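You operate a simulated robot arm through the tools that you are given. There is no shell and no other tool. Be economical: measure what you need, move in short steps, check, and stop when the job is done.

You run a simulated robot arm. Do the job below in one go: nothing can be reset, and whatever is moved stays where it is left.

TASK
Close the narrow cupboard door. Open the narrow cupboard drawer, put the blue battery from the inside of the narrow cupboard drawer on the top of the narrow cupboard and shut the drawer again. Take the small plant and leave it on the cork coaster. Take the purple memory stick and leave it on the lamp end of the white cabinet's top. Take the brown battery and put it on the cabinet top. Take the white battery and leave it on the yellow memo block. Open the front flap. Do these in any order. Set down upright: blue battery, small plant, brown battery, white battery.

The check looks at the end state, three seconds after you hand in, the way a careful person would. Anything else that was tipped, shoved, dropped, spilled or broken makes it a failure.

THE ROBOT
A 5-joint arm with a three-finger gripper on a trunk, on a base that drives. Base frame: it is fixed to the floor where the robot stands at the start and does not move with it; the origin is under the middle of the robot, x ahead of it, y to its left, z up. Lengths are in mm, angles in rad, forces in N, time in s.
With the tool pointing down near the work surface it reaches from about 320 to 660 mm from the robot's upright axis, wherever it stands. Its first joint turns from -2.897 to 2.897 rad. Places, roughly: blue battery [750, -500, 750]; brown battery [1500, 250, 750]; cabinet top [1800, 1600, 700]; cork coaster (10x10x1 cm) [-900, -700, 800]; front flap [1000, 1900, 900]; lamp end of the white cabinet's top [1900, 900, 800]; narrow cupboard door [600, -100, 400]; narrow cupboard drawer [800, -300, 700]; purple memory stick [1250, 250, 750]; small plant (7x6x12 cm) [1300, 0, 1200]; top of the narrow cupboard [800, -400, 800]; white battery [1500, 500, 750]; yellow memo block [-1000, -750, 750]. The tool tilts only in the upright plane through the base axis and itself; it spins freely about its own axis. Payload 1.37 kg.
Tool frame: the origin (TCP) lies between the finger pads and is the grasp point; the fingertips stand 16 mm ahead of it; z points along the fingers, y is the line along which they close. The gripper opens to 101 mm. The gripper's body begins 82 mm behind the TCP.
Orientation is that of the tool frame in the base frame, as a unit quaternion [x, y, z, w]. With the fingers straight down and closing along the base's y, the tool's x points along the base's -x, its y along +y and its z along -z.

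THE INTERFACE
- The arm moves only by the tool nudge_tool. Its arguments are lists of equal length, an entry for each row: "travel": the shift along the tool's x, y, z in mm, a list of three; "rot": the turn, a rotation vector about the tool's x, y, z in rad, a list of three. In form: {"travel": [[tx, ty, tz], ...], "rot": [[wx, wy, wz], ...]}. A call has 1 to 12 rows; each row shifts and turns the commanded pose from where the row before left it, along the tool's axes as they then stand. "jaw" is the gripper command, from -1 (fully open) to 1 (shut), values between in proportion, set as the call begins (left out, the last holds). Each row takes 0.2 s and may step no farther than 50 mm and 0.15 rad from the row before; otherwise, or with a gripper value out of range, the whole call is refused. A pose out of reach is approached as far as the arm can. The call stops where the force on the tool passes 40 N (or 10 N more than at its start, if that is more) or the arm is blocked; 0.2 s more then pass. Each finger travels about 45 mm/s and halts on what it meets, pressing with about 26 N; the grip force reading is that of the motor and also rises with nothing between the fingers. The clock runs only during rows and for 0.2 s after the last one: add rows that do not move to give the fingers time. The reply holds the time, the measured pose of the TCP, the force on the tool along the base axes, the opening and the grip force, in the units named above and with some noise, with the torque about the TCP (base axes, N m) and any sound that the robot's microphone picked up.
- Cameras (640 x 400 px; columns grow to the right, rows downward): "scene" is now at [6.4, 122.9, 1501.3]; the picture's right is [-0.66, -0.75, 0.00], its down [-0.54, 0.47, -0.70] and it looks along [0.53, -0.46, -0.71] (base axes); focal length 265 px, centre (320, 200). "wrist" rides on the gripper at [72, 20, -104] in the tool frame; the picture's right is [-0.26, 0.96, 0.00], its down [-0.76, -0.21, -0.62] and it looks along [-0.60, -0.16, 0.78] (tool axes); focal length 265 px, centre (320, 200). There is no depth. A picture from a camera that has moved, and an enlarged one, comes with that camera's place and axes in the base frame and with its lens. The place of the scene camera against the robot may be out by one fixed shift of up to 25 mm in any direction.
- grab_frame(camera): a new picture of that camera. No time passes.
- move_column(by): slides the trunk up (or, below 0, down) by that many mm; the arm and the scene camera ride with it, the base frame stays. It gives what a move gives, with no picture.
- steer(legs): drives the robot by 1 to 6 legs, each [ahead, left, turn to the left] in mm, mm and rad, along the robot's own axes; the way and the turn of a leg run together, so that a leg with both is an arc; at most 1500 mm and 3.142 rad a leg. The arm and the cameras ride along, it lands a little off, and it stops where it bumps. It gives what a move gives.
- turn_head(pan, tilt): turns the head with the scene camera to pan (to the left, within 2.705 rad either way) and tilt (down, from -0.506 to 1.204), counted from straight ahead of the robot. It gives what a move gives.
- inspect(camera, box): a new picture of the part [left, top, right, bottom] of that camera's present view, enlarged. No time passes.
- sign_off(): hands the job in; it is judged then, once.

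Go step by step. Nothing tells you exact positions but the pictures and the camera data: compare them with the known pose of the tool, close in by small moves and look again before you grip or let go. The budget is 207 turns and 184 pictures, counting those below and the enlarged ones. Unless the task says otherwise, let go and move clear before handing in.

The tools are called as a command line: name --argument value ..., lists and objects as JSON in quotes. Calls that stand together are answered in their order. nudge_tool: Moves the arm, as the interface text tells. Its arguments: {"type":"object","properties":{"travel":{"type":"array","items":{"type":"array","items":{"type":"number"}}},"rot":{"type":"array","items":{"type":"array","items":{"type":"number"}}},"jaw":{"type":"number"}},"required":["travel","rot"]} The other tools are called the same way: move_column (by) slides the trunk up or down; steer (legs) drives the base; turn_head (pan, tilt) turns the head that bears the scene camera; grab_frame (camera) takes a picture; inspect (camera, box) takes an enlarged picture of a part of a camera's view; sign_off () hands the job in.

At the start:

```text
time: 0.0
tcp_pos: [340.0, -272.2, 1045.9]
orientation: [0.0, 1.0, 0.0, -0.001]
contact_force: [0.1, 0.5, 0.9]
ft_torque: [-0.01, 0.0, -0.07]
finger_gap: 100.5
grasp_force: 0.2
trunk travel left (down, up): [-425.0, 165.0]
robot x, y, heading: [-2.4, 0.7, -0.004]
head pan, tilt: [-0.717, 0.796]
```

scene: 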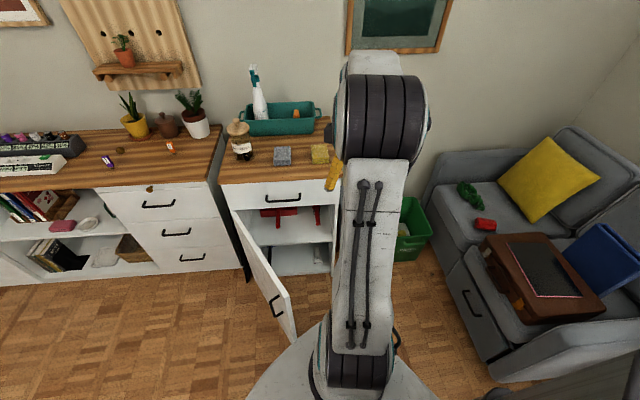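
wrist: 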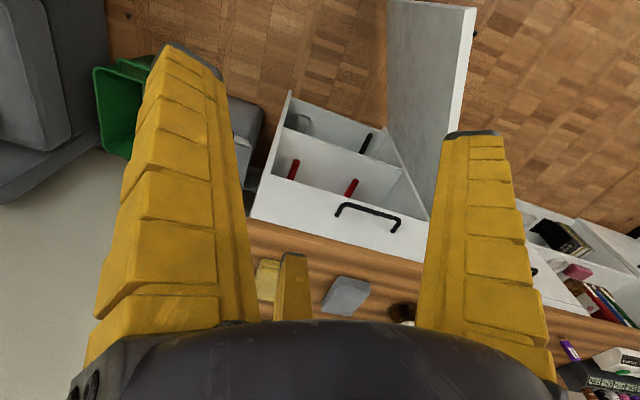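

The scene shows the narrow cupboard with an open door ahead, the white cabinet to its left, and a sofa to the right. I'll look around to find the rest.

turn_head --pan 0.1 --tilt 0.5

grab_frame --camera "scene"

turn_head --pan 1.1 --tilt 0.5

grab_frame --camera "scene"

turn_head --pan -2.5 --tilt 0.5

grab_frame --camera "scene"

```text
time: 1.1
tcp_pos: [339.7, -272.1, 1045.4]
orientation: [0.0, 1.0, -0.001, 0.0]
contact_force: [0.6, -0.1, 0.3]
ft_torque: [0.01, -0.01, 0.0]
finger_gap: 100.5
grasp_force: 0.0
trunk travel left (down, up): [-425.0, 165.0]
robot x, y, heading: [0.5, -1.1, 0.002]
head pan, tilt: [0.099, 0.499]
```

```text
181 pictures are left
camera scene: at [36.1, 184.9, 1527.0], right [0.1, -1.0, 0.0], down [-0.48, -0.05, -0.88], along [0.87, 0.09, -0.48], focal length 265 px, centre (320, 200)
```

scene: 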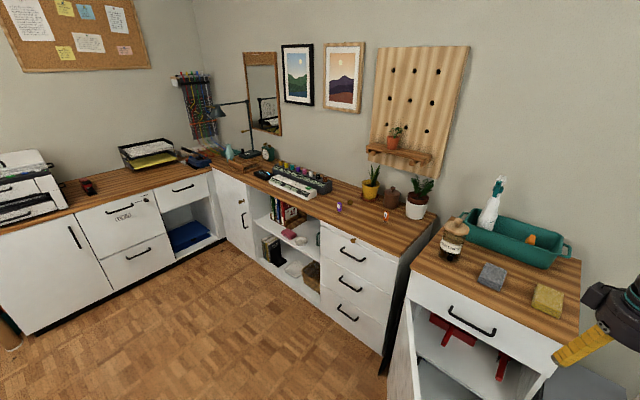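

```text
time: 2.4
tcp_pos: [340.1, -272.5, 1044.8]
orientation: [-0.001, 1.0, 0.0, 0.001]
contact_force: [1.1, -0.5, -0.4]
ft_torque: [-0.02, 0.01, 0.01]
finger_gap: 100.4
grasp_force: 0.0
trunk travel left (down, up): [-425.0, 165.0]
robot x, y, heading: [1.2, 1.1, 0.001]
head pan, tilt: [1.1, 0.499]
```

```text
180 pictures are left
camera scene: at [-13.1, 257.0, 1527.0], right [0.89, -0.45, 0.0], down [-0.22, -0.43, -0.88], along [0.4, 0.78, -0.48], focal length 265 px, centre (320, 200)
```

scene: 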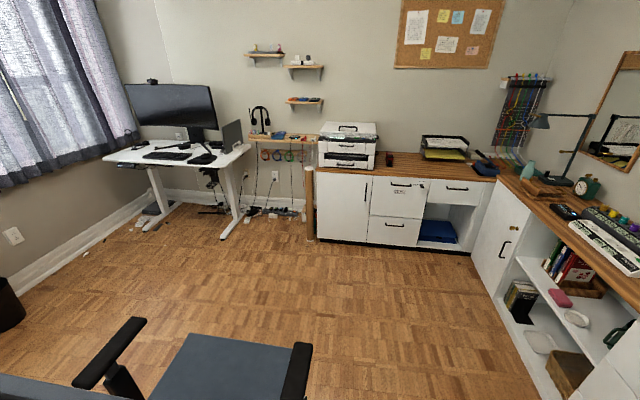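

```text
time: 5.4
tcp_pos: [340.4, -272.0, 1045.1]
orientation: [0.0, 1.0, -0.001, 0.0]
contact_force: [1.1, -0.5, -1.3]
ft_torque: [-0.01, -0.01, -0.03]
finger_gap: 100.6
grasp_force: 0.1
trunk travel left (down, up): [-425.0, 165.0]
robot x, y, heading: [3.2, 1.6, -0.006]
head pan, tilt: [-2.499, 0.499]
```

```text
179 pictures are left
camera scene: at [-127.3, 121.5, 1527.0], right [-0.6, 0.8, 0.0], down [0.38, 0.29, -0.88], along [-0.7, -0.53, -0.48], focal length 265 px, centre (320, 200)
```

scene: 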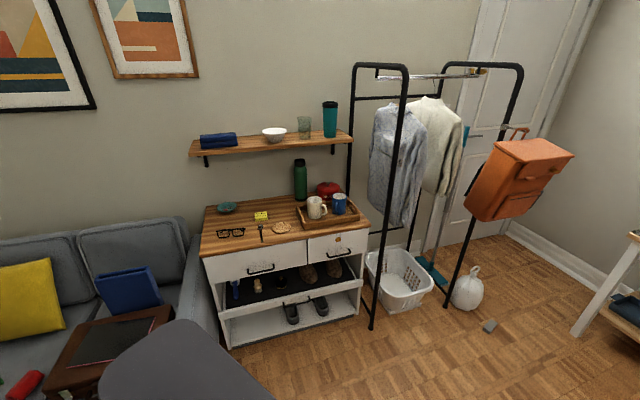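

Now I'll zoom in on the key areas to tell the objects apart.

turn_head --pan 0.1 --tilt 0.5

inspect --camera "scene" --box '[240, 140, 400, 240]'

inspect --camera "scene" --box '[340, 100, 500, 200]'

inspect --camera "scene" --box '[0, 140, 160, 240]'

inspect --camera "scene" --box '[100, 70, 292, 190]'

turn_head --pan -2.5 --tilt 0.5

inspect --camera "scene" --box '[190, 150, 390, 275]'

```text
time: 7.7
tcp_pos: [339.0, -271.4, 1045.5]
orientation: [0.0, 1.0, 0.0, 0.0]
contact_force: [-0.5, -0.1, 0.1]
ft_torque: [-0.03, -0.01, -0.02]
finger_gap: 100.6
grasp_force: 0.1
trunk travel left (down, up): [-425.0, 165.0]
robot x, y, heading: [1.8, 0.8, 0.0]
head pan, tilt: [0.099, 0.499]
```

```text
4.00 times, centred on (320, 190) of scene
camera zoom: at [36.1, 185.0, 1527.0], right [0.1, -1.0, 0.0], down [-0.48, -0.05, -0.88], along [0.87, 0.09, -0.48], focal length 1060 px, centre (320, 240)
```

zoom: 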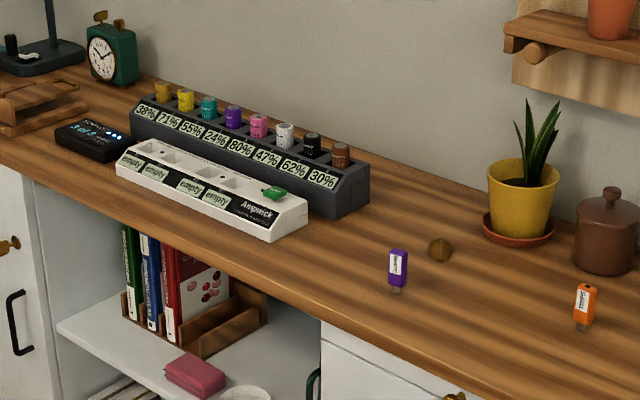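

```text
4.00 times, centred on (420, 150) of scene
camera zoom: at [36.1, 185.0, 1527.0], right [0.1, -1.0, 0.0], down [-0.48, -0.05, -0.88], along [0.87, 0.09, -0.48], focal length 1060 px, centre (-80, 400)
```

zoom: 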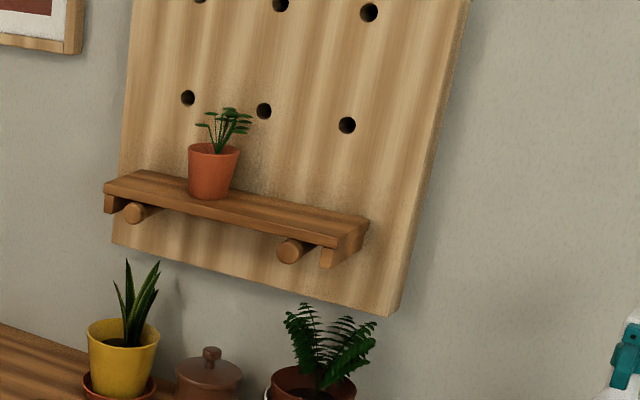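

```text
4.00 times, centred on (80, 190) of scene
camera zoom: at [36.1, 185.0, 1527.0], right [0.1, -1.0, 0.0], down [-0.48, -0.05, -0.88], along [0.87, 0.09, -0.48], focal length 1060 px, centre (1280, 240)
```

zoom: 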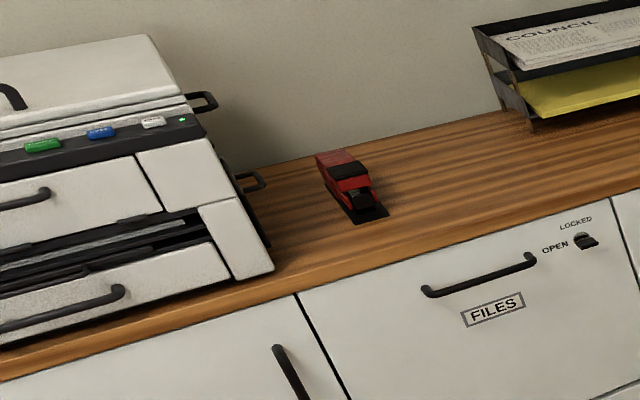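

```text
3.33 times, centred on (196, 130) of scene
camera zoom: at [36.1, 185.0, 1527.0], right [0.1, -1.0, 0.0], down [-0.48, -0.05, -0.88], along [0.87, 0.09, -0.48], focal length 883 px, centre (733, 433)
```

zoom: 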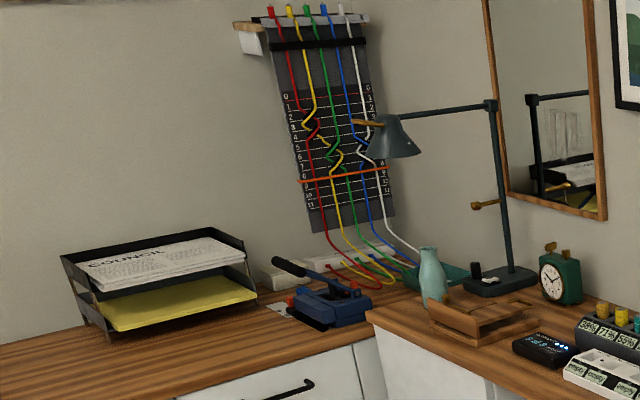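

```text
time: 10.1
tcp_pos: [339.1, -272.0, 1045.3]
orientation: [-0.001, 1.0, 0.0, 0.0]
contact_force: [0.4, 0.1, 0.7]
ft_torque: [0.0, -0.02, -0.02]
finger_gap: 100.5
grasp_force: 0.1
trunk travel left (down, up): [-425.0, 165.0]
robot x, y, heading: [0.4, 3.0, 0.0]
head pan, tilt: [-2.499, 0.499]
```

```text
3.20 times, centred on (290, 212) of scene
camera zoom: at [-127.3, 121.4, 1527.0], right [-0.6, 0.8, 0.0], down [0.38, 0.29, -0.88], along [-0.7, -0.53, -0.48], focal length 848 px, centre (416, 160)
```

zoom: 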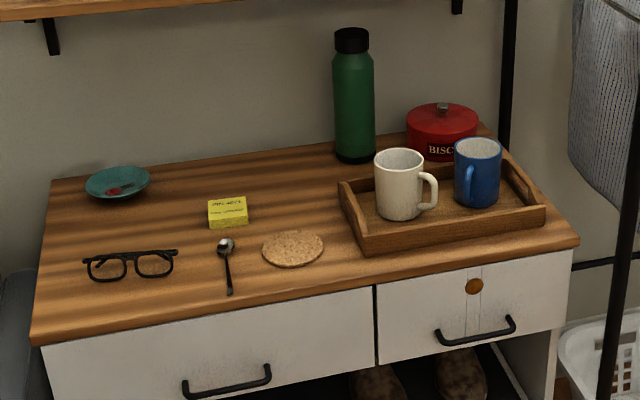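

The batteries stand in a charger rack on the white cabinet. The coaster and memo block are on the table behind me, and the printer with its flap is back left. I'll start with the narrow cupboard door.

turn_head --pan -0.4 --tilt 0.85

grab_frame --camera "scene"

```text
time: 12.1
tcp_pos: [339.6, -271.8, 1046.2]
orientation: [0.0, 1.0, 0.0, 0.0]
contact_force: [0.0, -0.8, -0.3]
ft_torque: [0.01, -0.02, -0.02]
finger_gap: 100.6
grasp_force: 0.0
trunk travel left (down, up): [-425.0, 165.0]
robot x, y, heading: [-1.7, -2.3, 0.005]
head pan, tilt: [-0.4, 0.85]
```

```text
173 pictures are left
camera scene: at [17.6, 145.5, 1497.1], right [-0.39, -0.92, 0.0], down [-0.69, 0.29, -0.66], along [0.61, -0.26, -0.75], focal length 265 px, centre (320, 200)
```

scene: 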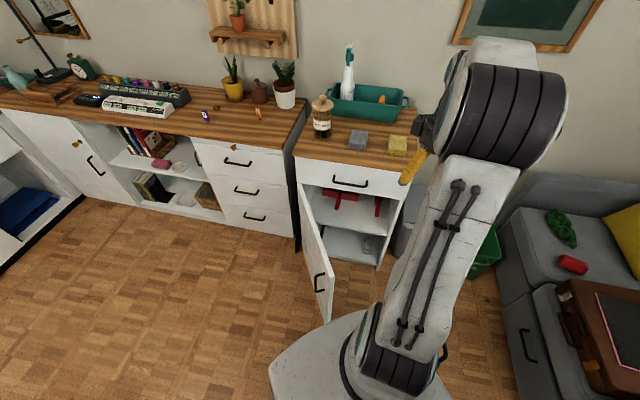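

inspect --camera "scene" --box '[270, 100, 430, 200]'

inspect --camera "scene" --box '[260, 170, 420, 330]'

```text
4.00 times, centred on (350, 150) of scene
camera zoom: at [17.6, 145.5, 1497.1], right [-0.39, -0.92, 0.0], down [-0.69, 0.29, -0.66], along [0.61, -0.26, -0.75], focal length 1060 px, centre (200, 400)
```

zoom: 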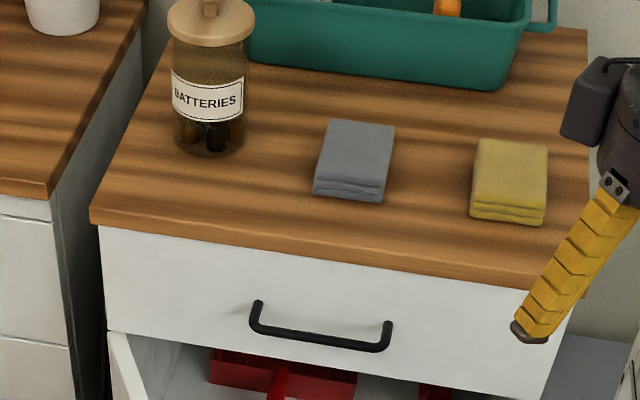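

```text
2.50 times, centred on (340, 250) of scene
camera zoom: at [17.6, 145.5, 1497.1], right [-0.39, -0.92, 0.0], down [-0.69, 0.29, -0.66], along [0.61, -0.26, -0.75], focal length 662 px, centre (270, 75)
```

zoom: 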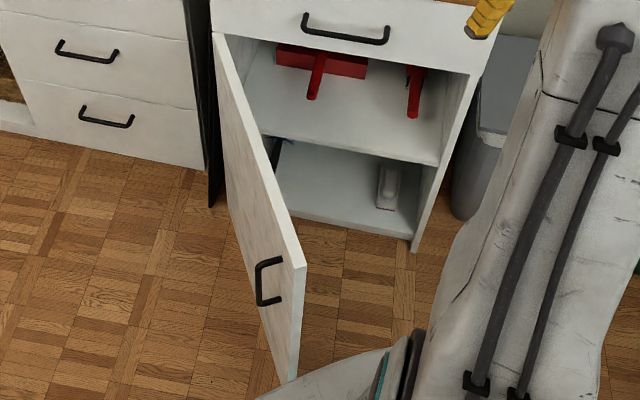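

The cupboard looks turned about 35° from my axes. I'll look down to see how far the base is from the door edge.

turn_head --pan -0.2 --tilt 1.2

grab_frame --camera "scene"

turn_head --pan 2.2 --tilt 0.8

grab_frame --camera "scene"

```text
time: 12.9
tcp_pos: [339.0, -272.4, 1045.0]
orientation: [0.001, 1.0, 0.0, 0.0]
contact_force: [0.1, 0.1, 0.1]
ft_torque: [-0.02, 0.02, 0.03]
finger_gap: 100.8
grasp_force: 0.1
trunk travel left (down, up): [-425.0, 165.0]
robot x, y, heading: [0.8, 1.9, 0.005]
head pan, tilt: [-0.201, 1.201]
```

```text
170 pictures are left
camera scene: at [0.4, 164.8, 1473.4], right [-0.2, -0.98, 0.0], down [-0.91, 0.19, -0.36], along [0.36, -0.07, -0.93], focal length 265 px, centre (320, 200)
```

scene: 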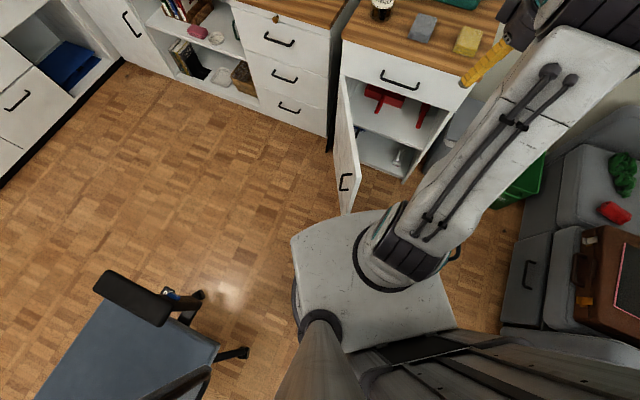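

```text
time: 15.1
tcp_pos: [339.8, -271.8, 1045.0]
orientation: [0.0, 1.0, 0.0, 0.0]
contact_force: [0.5, -1.0, -0.2]
ft_torque: [-0.03, 0.01, -0.01]
finger_gap: 100.5
grasp_force: 0.0
trunk travel left (down, up): [-425.0, 165.0]
robot x, y, heading: [-1.7, -1.7, -0.005]
head pan, tilt: [2.201, 0.799]
```

```text
169 pictures are left
camera scene: at [-101.9, 241.2, 1501.1], right [0.81, 0.59, 0.0], down [0.42, -0.58, -0.7], along [-0.41, 0.56, -0.72], focal length 265 px, centre (320, 200)
```

scene: 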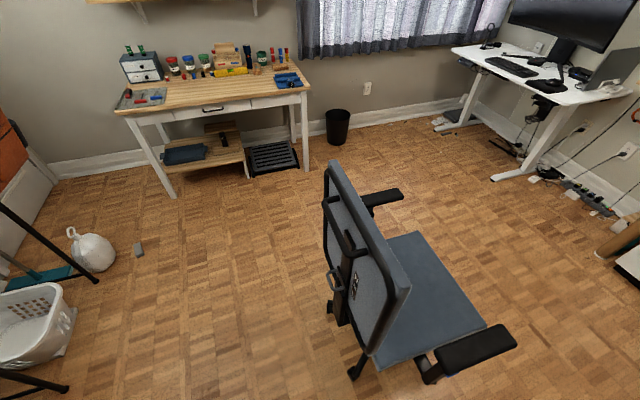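

Only one chair is near and the door tip is just ahead of the chassis. I'll swing the closed gripper to the outer side of the door, still at height.

nudge_tool --travel '[[-18, 37, 0], [-18, 37, 0], [-18, 37, 0], [-18, 37, 0], [-18, 37, 0], [-18, 37, 0], [-18, 37, 0], [-18, 38, 0]]' --rot '[[0, 0, 0], [0, 0, 0], [0, 0, 0], [0, 0, 0], [0, 0, 0], [0, 0, 0], [0, 0, 0], [0, 0, 0]]' --jaw 1

nudge_tool --travel '[[0, 0, 0], [0, 0, 0], [0, 0, 0], [0, 0, 0], [0, 0, 0], [0, 0, 0], [0, 0, 0], [0, 0, 0]]' --rot '[[0, 0, 0.14], [0, 0, 0.14], [0, 0, 0.14], [0, 0, 0.14], [0, 0, 0.14], [0, 0, 0.14], [0, 0, 0.14], [0, 0, 0.14]]'

grab_frame --camera "wrist"

turn_head --pan -0.3 --tilt 0.9

grab_frame --camera "scene"

```text
time: 16.9
tcp_pos: [484.5, 24.8, 1044.3]
orientation: [0.001, 1.0, 0.0, 0.0]
contact_force: [0.9, -0.2, -0.7]
ft_torque: [0.0, -0.01, -0.03]
finger_gap: 0.0
grasp_force: 25.6
trunk travel left (down, up): [-425.0, 165.0]
robot x, y, heading: [-1.3, -1.4, -0.007]
head pan, tilt: [2.201, 0.799]
```

```text
time: 18.7
tcp_pos: [483.0, 25.3, 1046.1]
orientation: [0.533, 0.846, 0.0, 0.001]
contact_force: [0.7, -0.3, 0.6]
ft_torque: [0.05, -0.04, -0.01]
finger_gap: 0.2
grasp_force: 26.3
trunk travel left (down, up): [-425.0, 165.0]
robot x, y, heading: [-1.0, 0.6, -0.003]
head pan, tilt: [2.201, 0.799]
```

```text
168 pictures are left
camera wrist: at [470.7, 99.0, 1149.2], right [0.98, 0.18, 0.0], down [0.14, -0.77, 0.62], along [0.11, -0.61, -0.78], focal length 265 px, centre (320, 200)
```

wrist: 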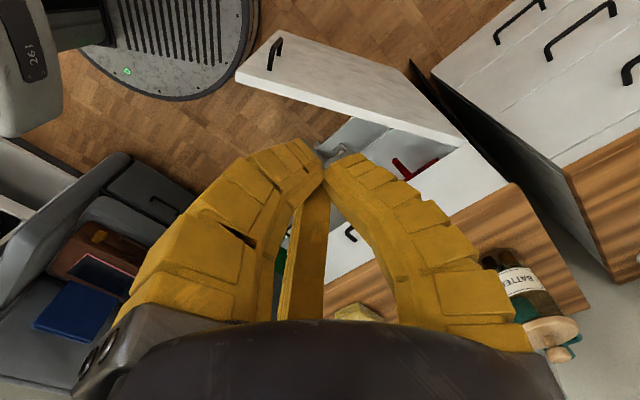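

```text
time: 21.0
tcp_pos: [484.3, 24.7, 1044.9]
orientation: [0.531, 0.847, 0.0, 0.0]
contact_force: [0.2, -0.3, -0.2]
ft_torque: [0.02, -0.01, 0.03]
finger_gap: 0.0
grasp_force: 26.3
trunk travel left (down, up): [-425.0, 165.0]
robot x, y, heading: [1.2, 2.9, 0.002]
head pan, tilt: [-0.3, 0.901]
```

```text
167 pictures are left
camera scene: at [17.7, 153.8, 1493.2], right [-0.3, -0.96, 0.0], down [-0.75, 0.23, -0.62], along [0.59, -0.18, -0.78], focal length 265 px, centre (320, 200)
```

scene: 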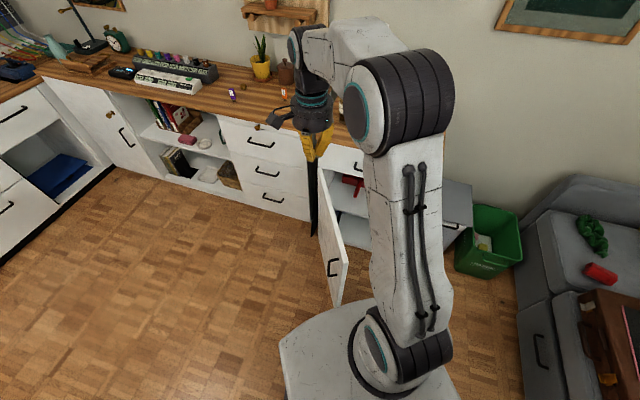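

The tool is about 75 mm outside the door face and the door top is near z≈665. Lowering the trunk now.

move_column --by -415

grab_frame --camera "wrist"

grab_frame --camera "scene"

```text
refused: -415 is not a number from -400 to 400
```

```text
166 pictures are left
camera wrist: at [470.5, 99.0, 1149.2], right [0.98, 0.18, 0.0], down [0.14, -0.77, 0.62], along [0.11, -0.61, -0.78], focal length 265 px, centre (320, 200)
```

wrist: 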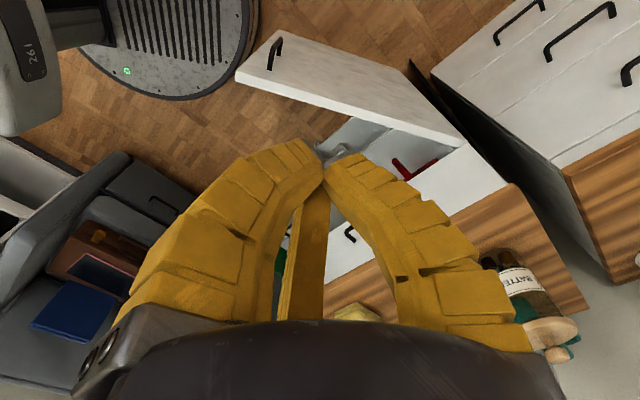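

```text
165 pictures are left
camera scene: at [17.7, 153.8, 1493.2], right [-0.3, -0.96, 0.0], down [-0.75, 0.23, -0.62], along [0.59, -0.18, -0.78], focal length 265 px, centre (320, 200)
```

scene: 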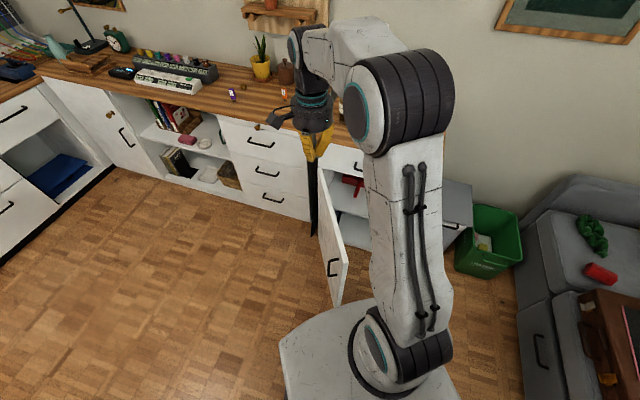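

move_column --by -400

grab_frame --camera "wrist"

grab_frame --camera "scene"

```text
time: 24.8
tcp_pos: [484.3, 24.8, 645.7]
orientation: [0.531, 0.848, 0.0, 0.001]
contact_force: [0.3, -0.1, -0.3]
ft_torque: [0.0, -0.01, 0.01]
finger_gap: 0.0
grasp_force: 26.2
trunk travel left (down, up): [-25.0, 565.0]
robot x, y, heading: [0.3, 1.6, 0.001]
head pan, tilt: [-0.3, 0.901]
```

```text
164 pictures are left
camera wrist: at [470.5, 99.0, 749.2], right [0.98, 0.18, 0.0], down [0.14, -0.77, 0.62], along [0.11, -0.61, -0.78], focal length 265 px, centre (320, 200)
```

wrist: 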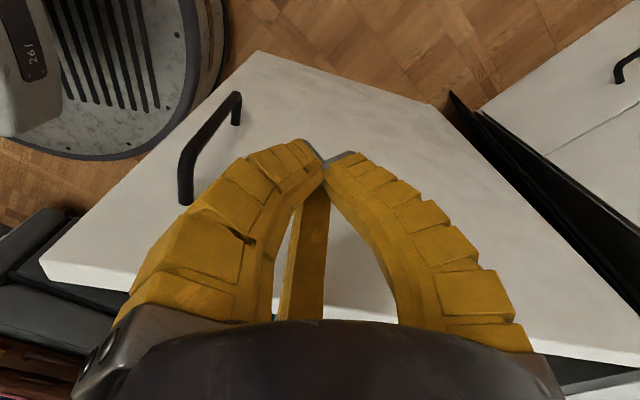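

```text
163 pictures are left
camera scene: at [17.7, 153.7, 1093.2], right [-0.3, -0.96, 0.0], down [-0.75, 0.23, -0.62], along [0.59, -0.18, -0.78], focal length 265 px, centre (320, 200)
```

scene: 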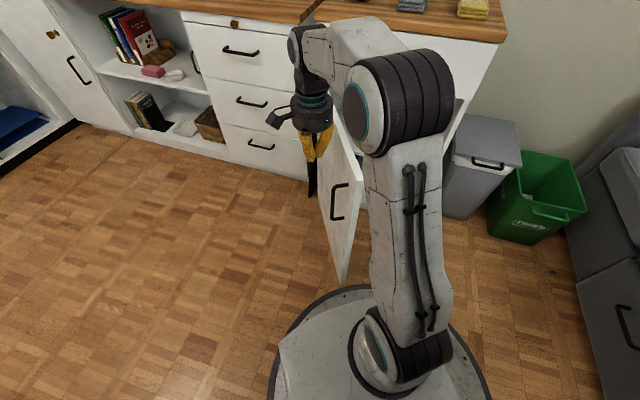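

The fingers sit below the door top and outside the face. Pushing the door along its arc.

nudge_tool --travel '[[-27.7, -17.5, 0], [-27.7, -17.5, 0], [-18, -9.3, 0], [-18, -9.3, 0], [-18, -9.3, 0], [-17.3, -5.6, 0], [-17.3, -5.6, 0], [-17.3, -5.6, 0]]' --rot '[[0, 0, 0], [0, 0, 0], [0, 0, 0], [0, 0, 0], [0, 0, 0], [0, 0, 0], [0, 0, 0], [0, 0, 0]]'

grab_frame --camera "scene"

```text
time: 26.6
tcp_pos: [481.8, -155.1, 644.5]
orientation: [0.531, 0.848, 0.0, 0.0]
contact_force: [-0.3, -0.2, 0.6]
ft_torque: [-0.01, -0.02, -0.01]
finger_gap: 0.0
grasp_force: 26.4
trunk travel left (down, up): [-25.0, 565.0]
robot x, y, heading: [1.1, 0.9, 0.002]
head pan, tilt: [-0.3, 0.901]
```

```text
162 pictures are left
camera scene: at [17.7, 153.8, 1093.1], right [-0.3, -0.96, 0.0], down [-0.75, 0.23, -0.62], along [0.59, -0.18, -0.78], focal length 265 px, centre (320, 200)
```

scene: 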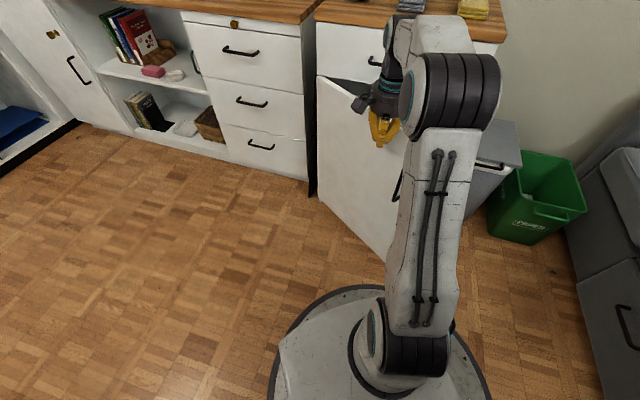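

The door is swinging shut. Continuing the arc.

nudge_tool --travel '[[-17.7, -2.3, 0], [-17.7, -2.3, 0], [-17.7, -2.3, 0], [-18.3, 0.8, 0], [-18.3, 0.8, 0], [-18.3, 0.8, 0]]' --rot '[[0, 0, 0], [0, 0, 0], [0, 0, 0], [0, 0, 0], [0, 0, 0], [0, 0, 0]]'

grab_frame --camera "scene"

grab_frame --camera "wrist"

```text
time: 28.0
tcp_pos: [525.1, -253.4, 645.6]
orientation: [0.531, 0.848, 0.0, 0.0]
contact_force: [-0.4, 0.6, -0.4]
ft_torque: [-0.02, -0.01, 0.01]
finger_gap: 0.0
grasp_force: 26.0
trunk travel left (down, up): [-25.0, 565.0]
robot x, y, heading: [0.9, -0.8, -0.002]
head pan, tilt: [-0.3, 0.901]
```

```text
161 pictures are left
camera scene: at [17.6, 153.8, 1093.1], right [-0.3, -0.96, 0.0], down [-0.75, 0.23, -0.62], along [0.59, -0.18, -0.78], focal length 265 px, centre (320, 200)
```

scene: 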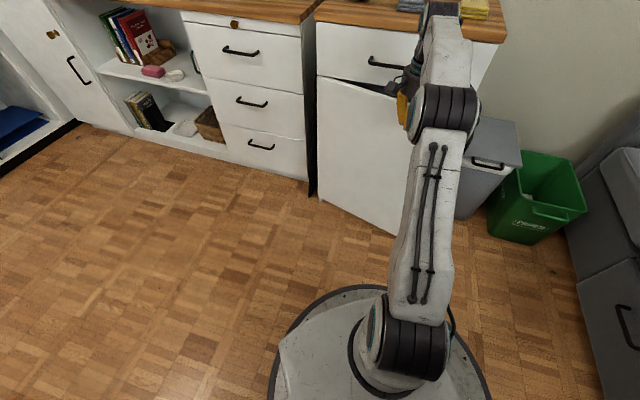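

```text
160 pictures are left
camera wrist: at [512.3, -180.2, 749.5], right [0.98, 0.18, 0.0], down [0.14, -0.77, 0.62], along [0.11, -0.61, -0.78], focal length 265 px, centre (320, 200)
```

wrist: 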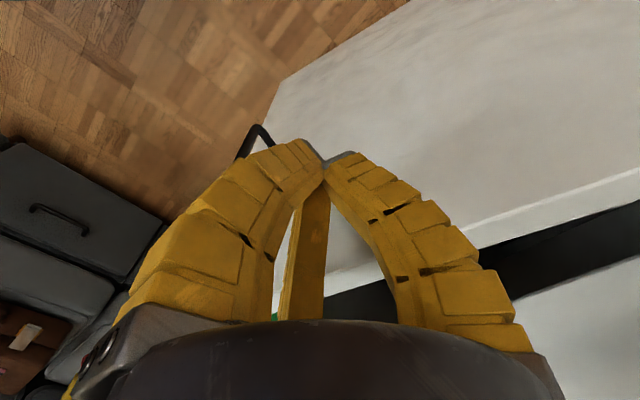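

About 20° left. I'll tilt the fingers forward to clear the drawer and countertop for the last push.

nudge_tool --travel '[[0, 0, 0], [0, 0, 0], [0, 0, 0], [0, 0, 0], [0, 0, 0]]' --rot '[[-0.087, -0.11, 0], [-0.087, -0.11, 0], [-0.087, -0.11, 0], [-0.087, -0.11, 0], [-0.087, -0.11, 0]]'

nudge_tool --travel '[[-10.3, 5.2, 9.5], [-10.3, 5.2, 9.5], [-10.3, 5.2, 9.5], [-10.3, 5.2, 9.5], [-10.3, 5.2, 9.5]]' --rot '[[0, 0, 0], [0, 0, 0], [0, 0, 0], [0, 0, 0], [0, 0, 0]]'

grab_frame --camera "scene"

```text
time: 29.2
tcp_pos: [533.3, -238.4, 645.5]
orientation: [0.5, 0.795, 0.032, 0.342]
contact_force: [0.2, 0.1, 0.2]
ft_torque: [0.02, 0.01, 0.01]
finger_gap: 0.2
grasp_force: 26.6
out of reach, approached as far as the arm can: row 3, 4, 5
trunk travel left (down, up): [-25.0, 565.0]
robot x, y, heading: [-0.0, -4.7, 0.002]
head pan, tilt: [-0.3, 0.901]
```

```text
time: 30.4
tcp_pos: [599.5, -272.2, 643.9]
orientation: [0.5, 0.795, 0.032, 0.342]
contact_force: [-0.6, -0.1, 0.1]
ft_torque: [0.01, -0.01, -0.01]
finger_gap: 0.2
grasp_force: 25.5
out of reach, approached as far as the arm can: row 2, 4
trunk travel left (down, up): [-25.0, 565.0]
robot x, y, heading: [-1.2, 1.7, -0.001]
head pan, tilt: [-0.3, 0.901]
```

```text
159 pictures are left
camera scene: at [17.6, 153.7, 1093.2], right [-0.3, -0.96, 0.0], down [-0.75, 0.23, -0.62], along [0.59, -0.18, -0.78], focal length 265 px, centre (320, 200)
```

scene: 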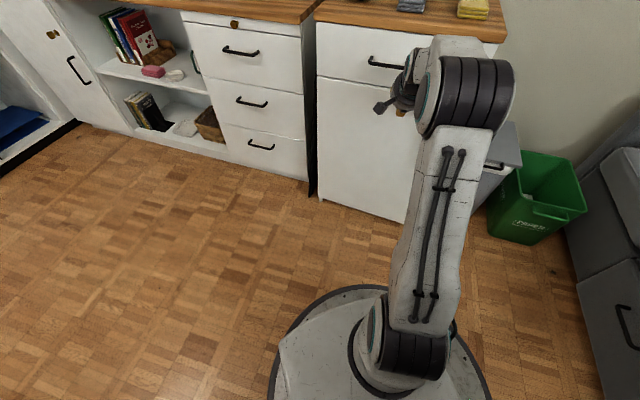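

nudge_tool --travel '[[-6.9, 3.4, 6.3], [-6.9, 3.4, 6.3], [-6.9, 3.4, 6.3]]' --rot '[[0, 0, 0], [0, 0, 0], [0, 0, 0]]'

inspect --camera "scene" --box '[280, 40, 500, 220]'

```text
time: 31.2
tcp_pos: [622.4, -285.0, 645.2]
orientation: [0.501, 0.796, 0.033, 0.339]
contact_force: [-16.0, 8.2, 0.4]
ft_torque: [-0.33, -0.79, -0.25]
finger_gap: 0.0
grasp_force: 26.0
out of reach, approached as far as the arm can: row 1, 3
trunk travel left (down, up): [-25.0, 565.0]
robot x, y, heading: [-2.0, -0.1, 0.004]
head pan, tilt: [-0.3, 0.901]
```

```text
2.22 times, centred on (390, 130) of scene
camera zoom: at [16.1, 154.5, 1093.1], right [-0.3, -0.96, 0.0], down [-0.75, 0.23, -0.62], along [0.59, -0.18, -0.78], focal length 589 px, centre (164, 356)
```

zoom: 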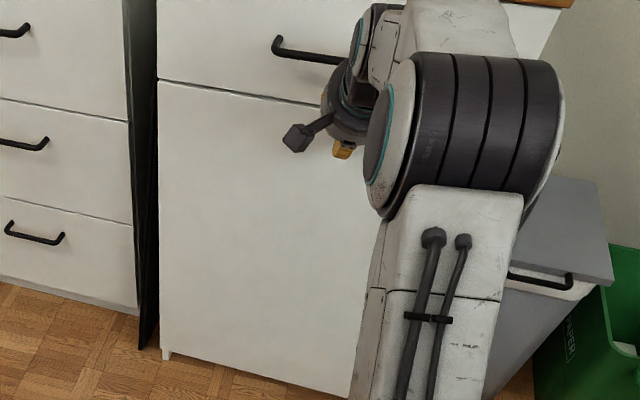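

The door reads firmly closed (16 N contact). I'll back off, raise the trunk and turn the base to face the cupboard squarely.

nudge_tool --travel '[[24, -12, -22], [24, -12, -22], [24, -12, -22]]' --rot '[[0, 0, 0], [0, 0, 0], [0, 0, 0]]'

move_column --by 250

steer --legs '[[-120, 0, 0], [0, 0, -0.61]]'

turn_head --pan 0 --tilt 0.8

grab_frame --camera "scene"

```text
time: 32.0
tcp_pos: [540.0, -226.4, 644.4]
orientation: [0.498, 0.796, 0.04, 0.34]
contact_force: [1.3, 0.4, -0.3]
ft_torque: [0.01, 0.02, 0.0]
finger_gap: 0.0
grasp_force: 25.9
trunk travel left (down, up): [-25.0, 565.0]
robot x, y, heading: [0.7, -2.6, -0.004]
head pan, tilt: [-0.3, 0.901]
```

```text
time: 34.6
tcp_pos: [539.5, -227.2, 894.6]
orientation: [0.498, 0.797, 0.04, 0.34]
contact_force: [-0.1, -0.4, 0.4]
ft_torque: [-0.01, 0.03, 0.01]
finger_gap: 0.0
grasp_force: 25.7
trunk travel left (down, up): [-275.0, 315.0]
robot x, y, heading: [1.6, 0.1, -0.002]
head pan, tilt: [-0.3, 0.901]
```

```text
time: 37.5
tcp_pos: [191.5, -495.6, 894.2]
orientation: [0.715, 0.609, -0.065, 0.337]
contact_force: [-0.4, 0.2, 0.1]
ft_torque: [0.0, 0.01, -0.04]
finger_gap: 0.0
grasp_force: 26.3
trunk travel left (down, up): [-275.0, 315.0]
robot x, y, heading: [-117.0, 0.5, -0.612]
head pan, tilt: [-0.3, 0.901]
```

```text
time: 38.3
tcp_pos: [191.0, -496.3, 894.8]
orientation: [0.715, 0.609, -0.065, 0.338]
contact_force: [-0.9, -0.1, 0.2]
ft_torque: [-0.01, 0.01, 0.02]
finger_gap: 0.0
grasp_force: 26.5
trunk travel left (down, up): [-275.0, 315.0]
robot x, y, heading: [-116.6, 2.1, -0.614]
head pan, tilt: [0.0, 0.799]
```

```text
157 pictures are left
camera scene: at [3.7, 132.1, 1351.0], right [-0.58, -0.82, 0.0], down [-0.59, 0.41, -0.7], along [0.57, -0.4, -0.72], focal length 265 px, centre (320, 200)
```

scene: 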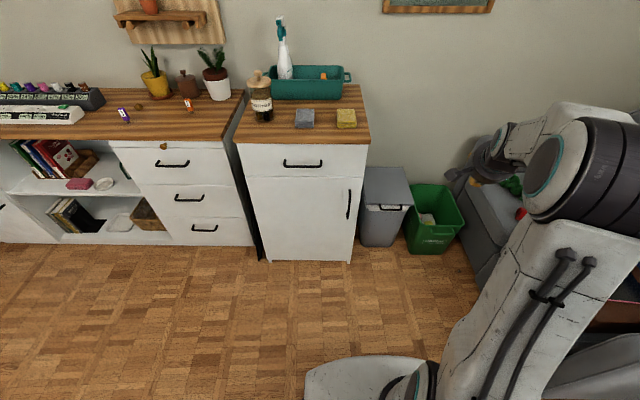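

The room is now square to the robot and the door is shut. I'll bring the tool upright in front and align its axes with the room.

nudge_tool --travel '[[0, 0, 0], [0, 0, 0], [0, 0, 0], [0, 0, 0], [0, 0, 0], [0, 0, 0], [0, 0, 0], [0, 0, 0]]' --rot '[[0.087, 0.11, 0], [0.087, 0.11, 0], [0.087, 0.11, 0], [0.087, 0.11, 0], [0.087, 0.11, 0], [0, 0, 0.15], [0, 0, 0.15], [0, 0, 0.15]]'

nudge_tool --travel '[[46, 0, 0], [46, 0, 0], [46, 0, 0], [46, 0, 0], [46, 0, 0]]' --rot '[[0, 0, 0], [0, 0, 0], [0, 0, 0], [0, 0, 0], [0, 0, 0]]'

grab_frame --camera "wrist"

```text
time: 40.1
tcp_pos: [191.4, -495.3, 895.4]
orientation: [0.887, 0.461, -0.001, 0.001]
contact_force: [0.0, -0.3, 0.0]
ft_torque: [0.01, 0.0, 0.02]
finger_gap: 0.1
grasp_force: 26.3
trunk travel left (down, up): [-275.0, 315.0]
robot x, y, heading: [-119.6, -1.1, -0.614]
head pan, tilt: [0.0, 0.799]
```

```text
time: 41.3
tcp_pos: [323.8, -306.8, 897.6]
orientation: [0.887, 0.462, 0.0, 0.001]
contact_force: [-1.0, -0.8, 1.3]
ft_torque: [-0.02, 0.0, 0.0]
finger_gap: 0.0
grasp_force: 26.0
trunk travel left (down, up): [-275.0, 315.0]
robot x, y, heading: [-119.3, -0.0, -0.612]
head pan, tilt: [0.0, 0.799]
```

```text
156 pictures are left
camera wrist: at [381.5, -258.4, 1000.3], right [0.64, -0.77, 0.0], down [-0.6, -0.5, 0.62], along [-0.48, -0.4, -0.78], focal length 265 px, centre (320, 200)
```

wrist: 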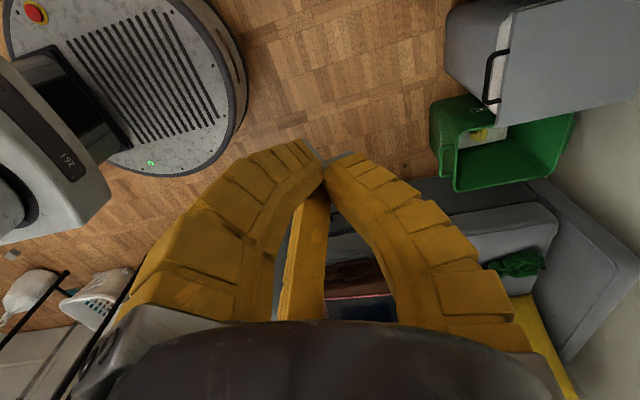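

nudge_tool --travel '[[0, 35, 0], [0, 35, 0], [0, 0, 0], [0, 0, 0], [0, 0, 0], [0, 0, 0], [0, 0, 0], [0, 0, 0], [0, 0, 0], [0, 0, 0], [0, 0, 0], [0, 0, 0]]' --rot '[[0, 0, 0], [0, 0, 0], [-0.15, 0, 0], [-0.15, 0, 0], [-0.15, 0, 0], [-0.15, 0, 0], [-0.15, 0, 0], [-0.15, 0, 0], [-0.15, 0, 0], [-0.15, 0, 0], [-0.15, 0, 0], [-0.15, 0, 0]]' --jaw 0

grab_frame --camera "wrist"

grab_frame --camera "scene"

```text
time: 43.9
tcp_pos: [380.5, -346.9, 895.7]
orientation: [0.649, 0.337, 0.318, 0.604]
contact_force: [-0.2, -0.1, -0.1]
ft_torque: [0.0, 0.01, 0.02]
finger_gap: 54.2
grasp_force: 2.7
trunk travel left (down, up): [-275.0, 315.0]
robot x, y, heading: [-121.0, -1.0, -0.615]
head pan, tilt: [0.0, 0.799]
```

```text
155 pictures are left
camera wrist: at [337.4, -229.2, 922.9], right [-0.1, -0.26, 0.96], down [-0.95, -0.26, -0.17], along [0.29, -0.93, -0.22], focal length 265 px, centre (320, 200)
```

wrist: 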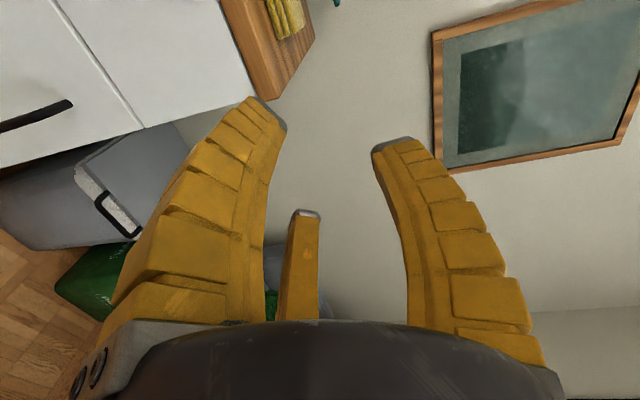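

```text
154 pictures are left
camera scene: at [3.7, 132.2, 1351.1], right [-0.58, -0.82, 0.0], down [-0.59, 0.41, -0.7], along [0.57, -0.4, -0.72], focal length 265 px, centre (320, 200)
```

scene: 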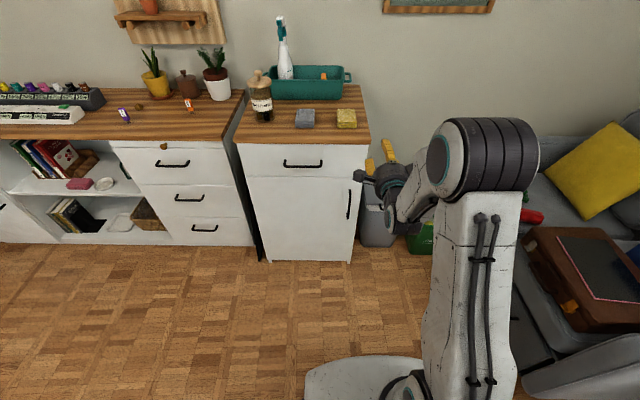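

The horizontal tool pose works. Now I'll drive left to line up with the drawer handle and lower to its height.

steer --legs '[[0, 235, 0]]'

move_column --by -150

grab_frame --camera "wrist"

grab_frame --camera "scene"

```text
time: 45.6
tcp_pos: [516.9, -155.6, 896.6]
orientation: [0.649, 0.338, 0.318, 0.604]
contact_force: [1.1, -1.3, -0.6]
ft_torque: [0.05, -0.01, -0.01]
finger_gap: 54.8
grasp_force: 3.3
trunk travel left (down, up): [-275.0, 315.0]
robot x, y, heading: [13.0, 190.4, -0.611]
head pan, tilt: [0.0, 0.799]
```

```text
time: 47.4
tcp_pos: [516.3, -154.0, 745.4]
orientation: [0.649, 0.337, 0.318, 0.604]
contact_force: [0.2, 0.7, -0.8]
ft_torque: [-0.03, 0.01, 0.03]
finger_gap: 54.3
grasp_force: 3.0
trunk travel left (down, up): [-125.0, 465.0]
robot x, y, heading: [14.5, 196.9, -0.611]
head pan, tilt: [0.0, 0.799]
```

```text
153 pictures are left
camera wrist: at [473.6, -36.0, 773.2], right [-0.1, -0.26, 0.96], down [-0.95, -0.26, -0.17], along [0.29, -0.93, -0.22], focal length 265 px, centre (320, 200)
```

wrist: 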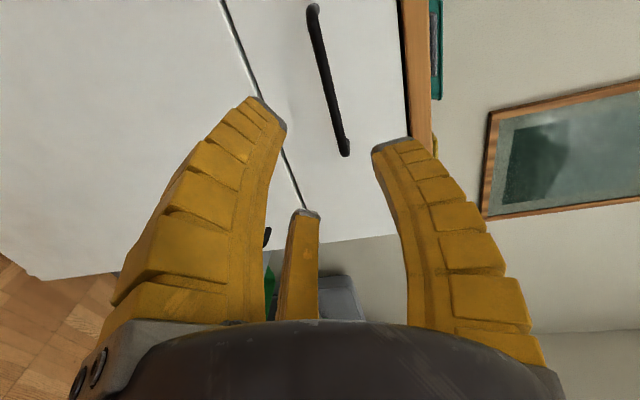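

```text
152 pictures are left
camera scene: at [139.5, 325.2, 1201.1], right [-0.58, -0.82, 0.0], down [-0.59, 0.41, -0.7], along [0.57, -0.4, -0.72], focal length 265 px, centre (320, 200)
```

scene: 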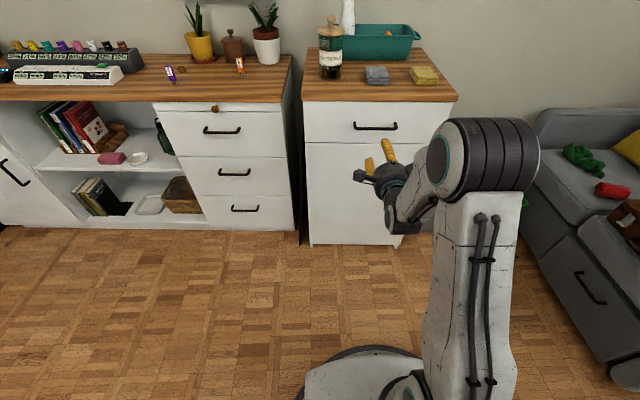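

The handle is at about z≈745 and centred on the tool. Moving in with the fingers straddling it.

nudge_tool --travel '[[0, 3, 40], [0, 3, 40], [0, 3, 40]]' --rot '[[0, 0, 0], [0, 0, 0], [0, 0, 0]]'

grab_frame --camera "wrist"

inspect --camera "scene" --box '[300, 80, 460, 180]'

```text
time: 48.2
tcp_pos: [613.9, -223.1, 747.3]
orientation: [0.649, 0.337, 0.318, 0.604]
contact_force: [0.7, 1.1, 0.5]
ft_torque: [-0.03, 0.01, 0.01]
finger_gap: 54.3
grasp_force: 3.0
trunk travel left (down, up): [-125.0, 465.0]
robot x, y, heading: [21.1, 192.8, -0.613]
head pan, tilt: [0.0, 0.799]
```

```text
151 pictures are left
camera wrist: at [572.1, -105.2, 773.4], right [-0.1, -0.26, 0.96], down [-0.95, -0.26, -0.17], along [0.29, -0.93, -0.22], focal length 265 px, centre (320, 200)
```

wrist: 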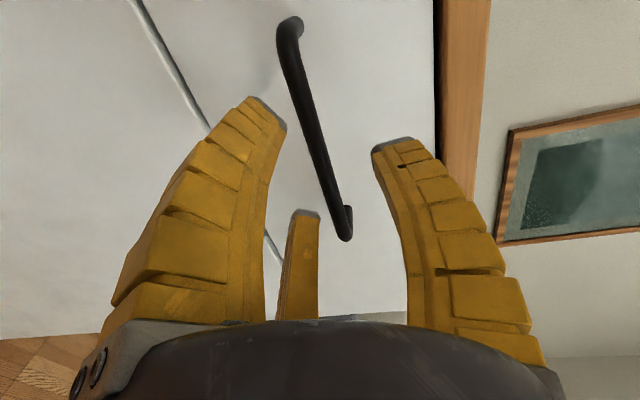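

```text
4.00 times, centred on (380, 130) of scene
camera zoom: at [139.3, 325.3, 1201.1], right [-0.58, -0.82, 0.0], down [-0.59, 0.41, -0.7], along [0.57, -0.4, -0.72], focal length 1060 px, centre (80, 480)
```

zoom: 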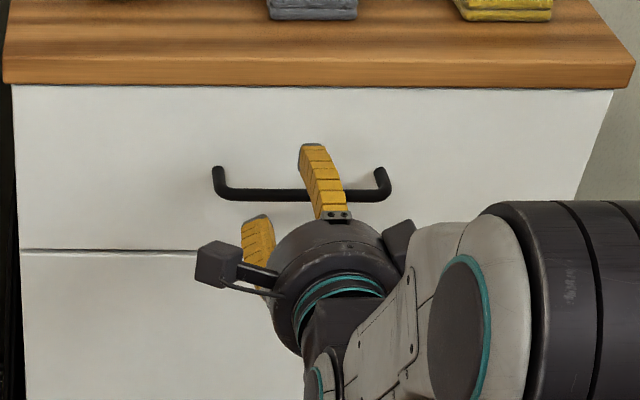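

The bar is at p≈649, 19 mm ahead of the TCP. I'll advance and close on it.

nudge_tool --travel '[[0, 1, 18], [0, 0, 0]]' --rot '[[0, 0, 0], [0, 0, 0]]'

nudge_tool --travel '[[0, 0, 0], [0, 0, 0], [0, 0, 0], [0, 0, 0], [0, 0, 0]]' --rot '[[0, 0, 0], [0, 0, 0], [0, 0, 0], [0, 0, 0], [0, 0, 0]]' --jaw 1

grab_frame --camera "wrist"

```text
time: 48.8
tcp_pos: [630.1, -232.9, 747.0]
orientation: [0.649, 0.337, 0.318, 0.603]
contact_force: [0.2, 0.0, 0.8]
ft_torque: [-0.01, 0.0, 0.0]
finger_gap: 54.4
grasp_force: 2.4
trunk travel left (down, up): [-125.0, 465.0]
robot x, y, heading: [13.5, 196.0, -0.61]
head pan, tilt: [0.0, 0.799]
```

```text
time: 50.0
tcp_pos: [628.1, -235.1, 741.5]
orientation: [0.652, 0.338, 0.316, 0.601]
contact_force: [-14.8, -0.2, -17.8]
ft_torque: [0.22, -0.05, -0.1]
finger_gap: 12.3
grasp_force: 28.5
trunk travel left (down, up): [-125.0, 465.0]
robot x, y, heading: [15.4, 193.0, -0.612]
head pan, tilt: [0.0, 0.799]
```

```text
149 pictures are left
camera wrist: at [586.0, -116.3, 769.8], right [-0.09, -0.26, 0.96], down [-0.95, -0.26, -0.16], along [0.29, -0.93, -0.23], focal length 265 px, centre (320, 200)
```

wrist: 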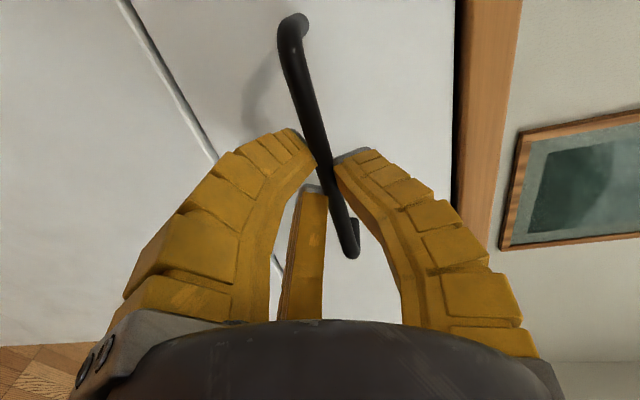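

Gripped the handle. I'll ease off the vertical load and pull the drawer out with the arm, since the chair is behind me.

nudge_tool --travel '[[0, -5, -4], [0, -1.5, -22], [0, -1.5, -22], [0, -1.5, -22], [0, -1.5, -22], [0, -1.5, -22], [0, -1.5, -22], [0, -1.5, -22], [0, -1.5, -22]]' --rot '[[0, 0, 0], [0, 0, 0], [0, 0, 0], [0, 0, 0], [0, 0, 0], [0, 0, 0], [0, 0, 0], [0, 0, 0], [0, 0, 0]]'

grab_frame --camera "scene"

```text
time: 52.0
tcp_pos: [481.3, -130.3, 742.8]
orientation: [0.649, 0.338, 0.318, 0.603]
contact_force: [0.6, 0.7, -0.5]
ft_torque: [0.03, 0.01, 0.03]
finger_gap: 0.1
grasp_force: 27.9
trunk travel left (down, up): [-125.0, 465.0]
robot x, y, heading: [15.2, 195.3, -0.613]
head pan, tilt: [0.0, 0.799]
```

```text
148 pictures are left
camera scene: at [139.6, 325.2, 1201.1], right [-0.58, -0.82, 0.0], down [-0.59, 0.41, -0.7], along [0.57, -0.4, -0.72], focal length 265 px, centre (320, 200)
```

scene: 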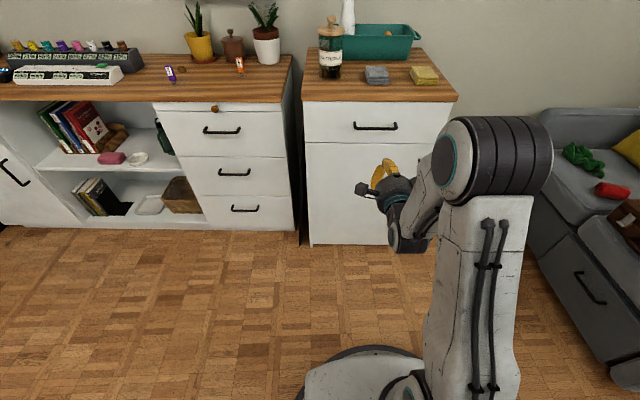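

The fingers slipped because the bar was only at the tips. I'll reopen, go about 14 mm deeper and try again.

nudge_tool --travel '[[0, 0, 0], [0, 0, 0], [0, 0, 0], [0, 2.4, 36], [0, 2.4, 36], [0, 2.4, 36], [0, 2.4, 36], [0, 2.4, 36]]' --rot '[[0, 0, 0], [0, 0, 0], [0, 0, 0], [0, 0, 0], [0, 0, 0], [0, 0, 0], [0, 0, 0], [0, 0, 0]]' --jaw 0

nudge_tool --travel '[[0, 0.7, 8], [0, 0.5, 6], [0, 0, 0]]' --rot '[[0, 0, 0], [0, 0, 0], [0, 0, 0]]'

grab_frame --camera "wrist"

```text
time: 53.8
tcp_pos: [629.3, -233.8, 739.9]
orientation: [0.65, 0.337, 0.316, 0.604]
contact_force: [-1.1, 0.1, 0.8]
ft_torque: [-0.02, 0.03, 0.0]
finger_gap: 54.0
grasp_force: 2.6
trunk travel left (down, up): [-125.0, 465.0]
robot x, y, heading: [21.1, 192.6, -0.61]
head pan, tilt: [0.0, 0.799]
```

```text
time: 54.6
tcp_pos: [640.8, -240.4, 740.7]
orientation: [0.65, 0.337, 0.317, 0.603]
contact_force: [0.8, 0.1, -0.1]
ft_torque: [0.0, 0.01, 0.0]
finger_gap: 54.3
grasp_force: 2.0
trunk travel left (down, up): [-125.0, 465.0]
robot x, y, heading: [15.9, 195.6, -0.617]
head pan, tilt: [0.0, 0.799]
```

```text
147 pictures are left
camera wrist: at [598.4, -123.1, 768.3], right [-0.1, -0.26, 0.96], down [-0.95, -0.26, -0.17], along [0.29, -0.93, -0.22], focal length 265 px, centre (320, 200)
```

wrist: 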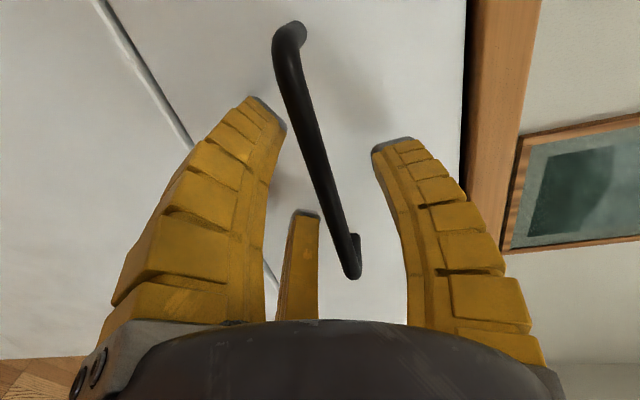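

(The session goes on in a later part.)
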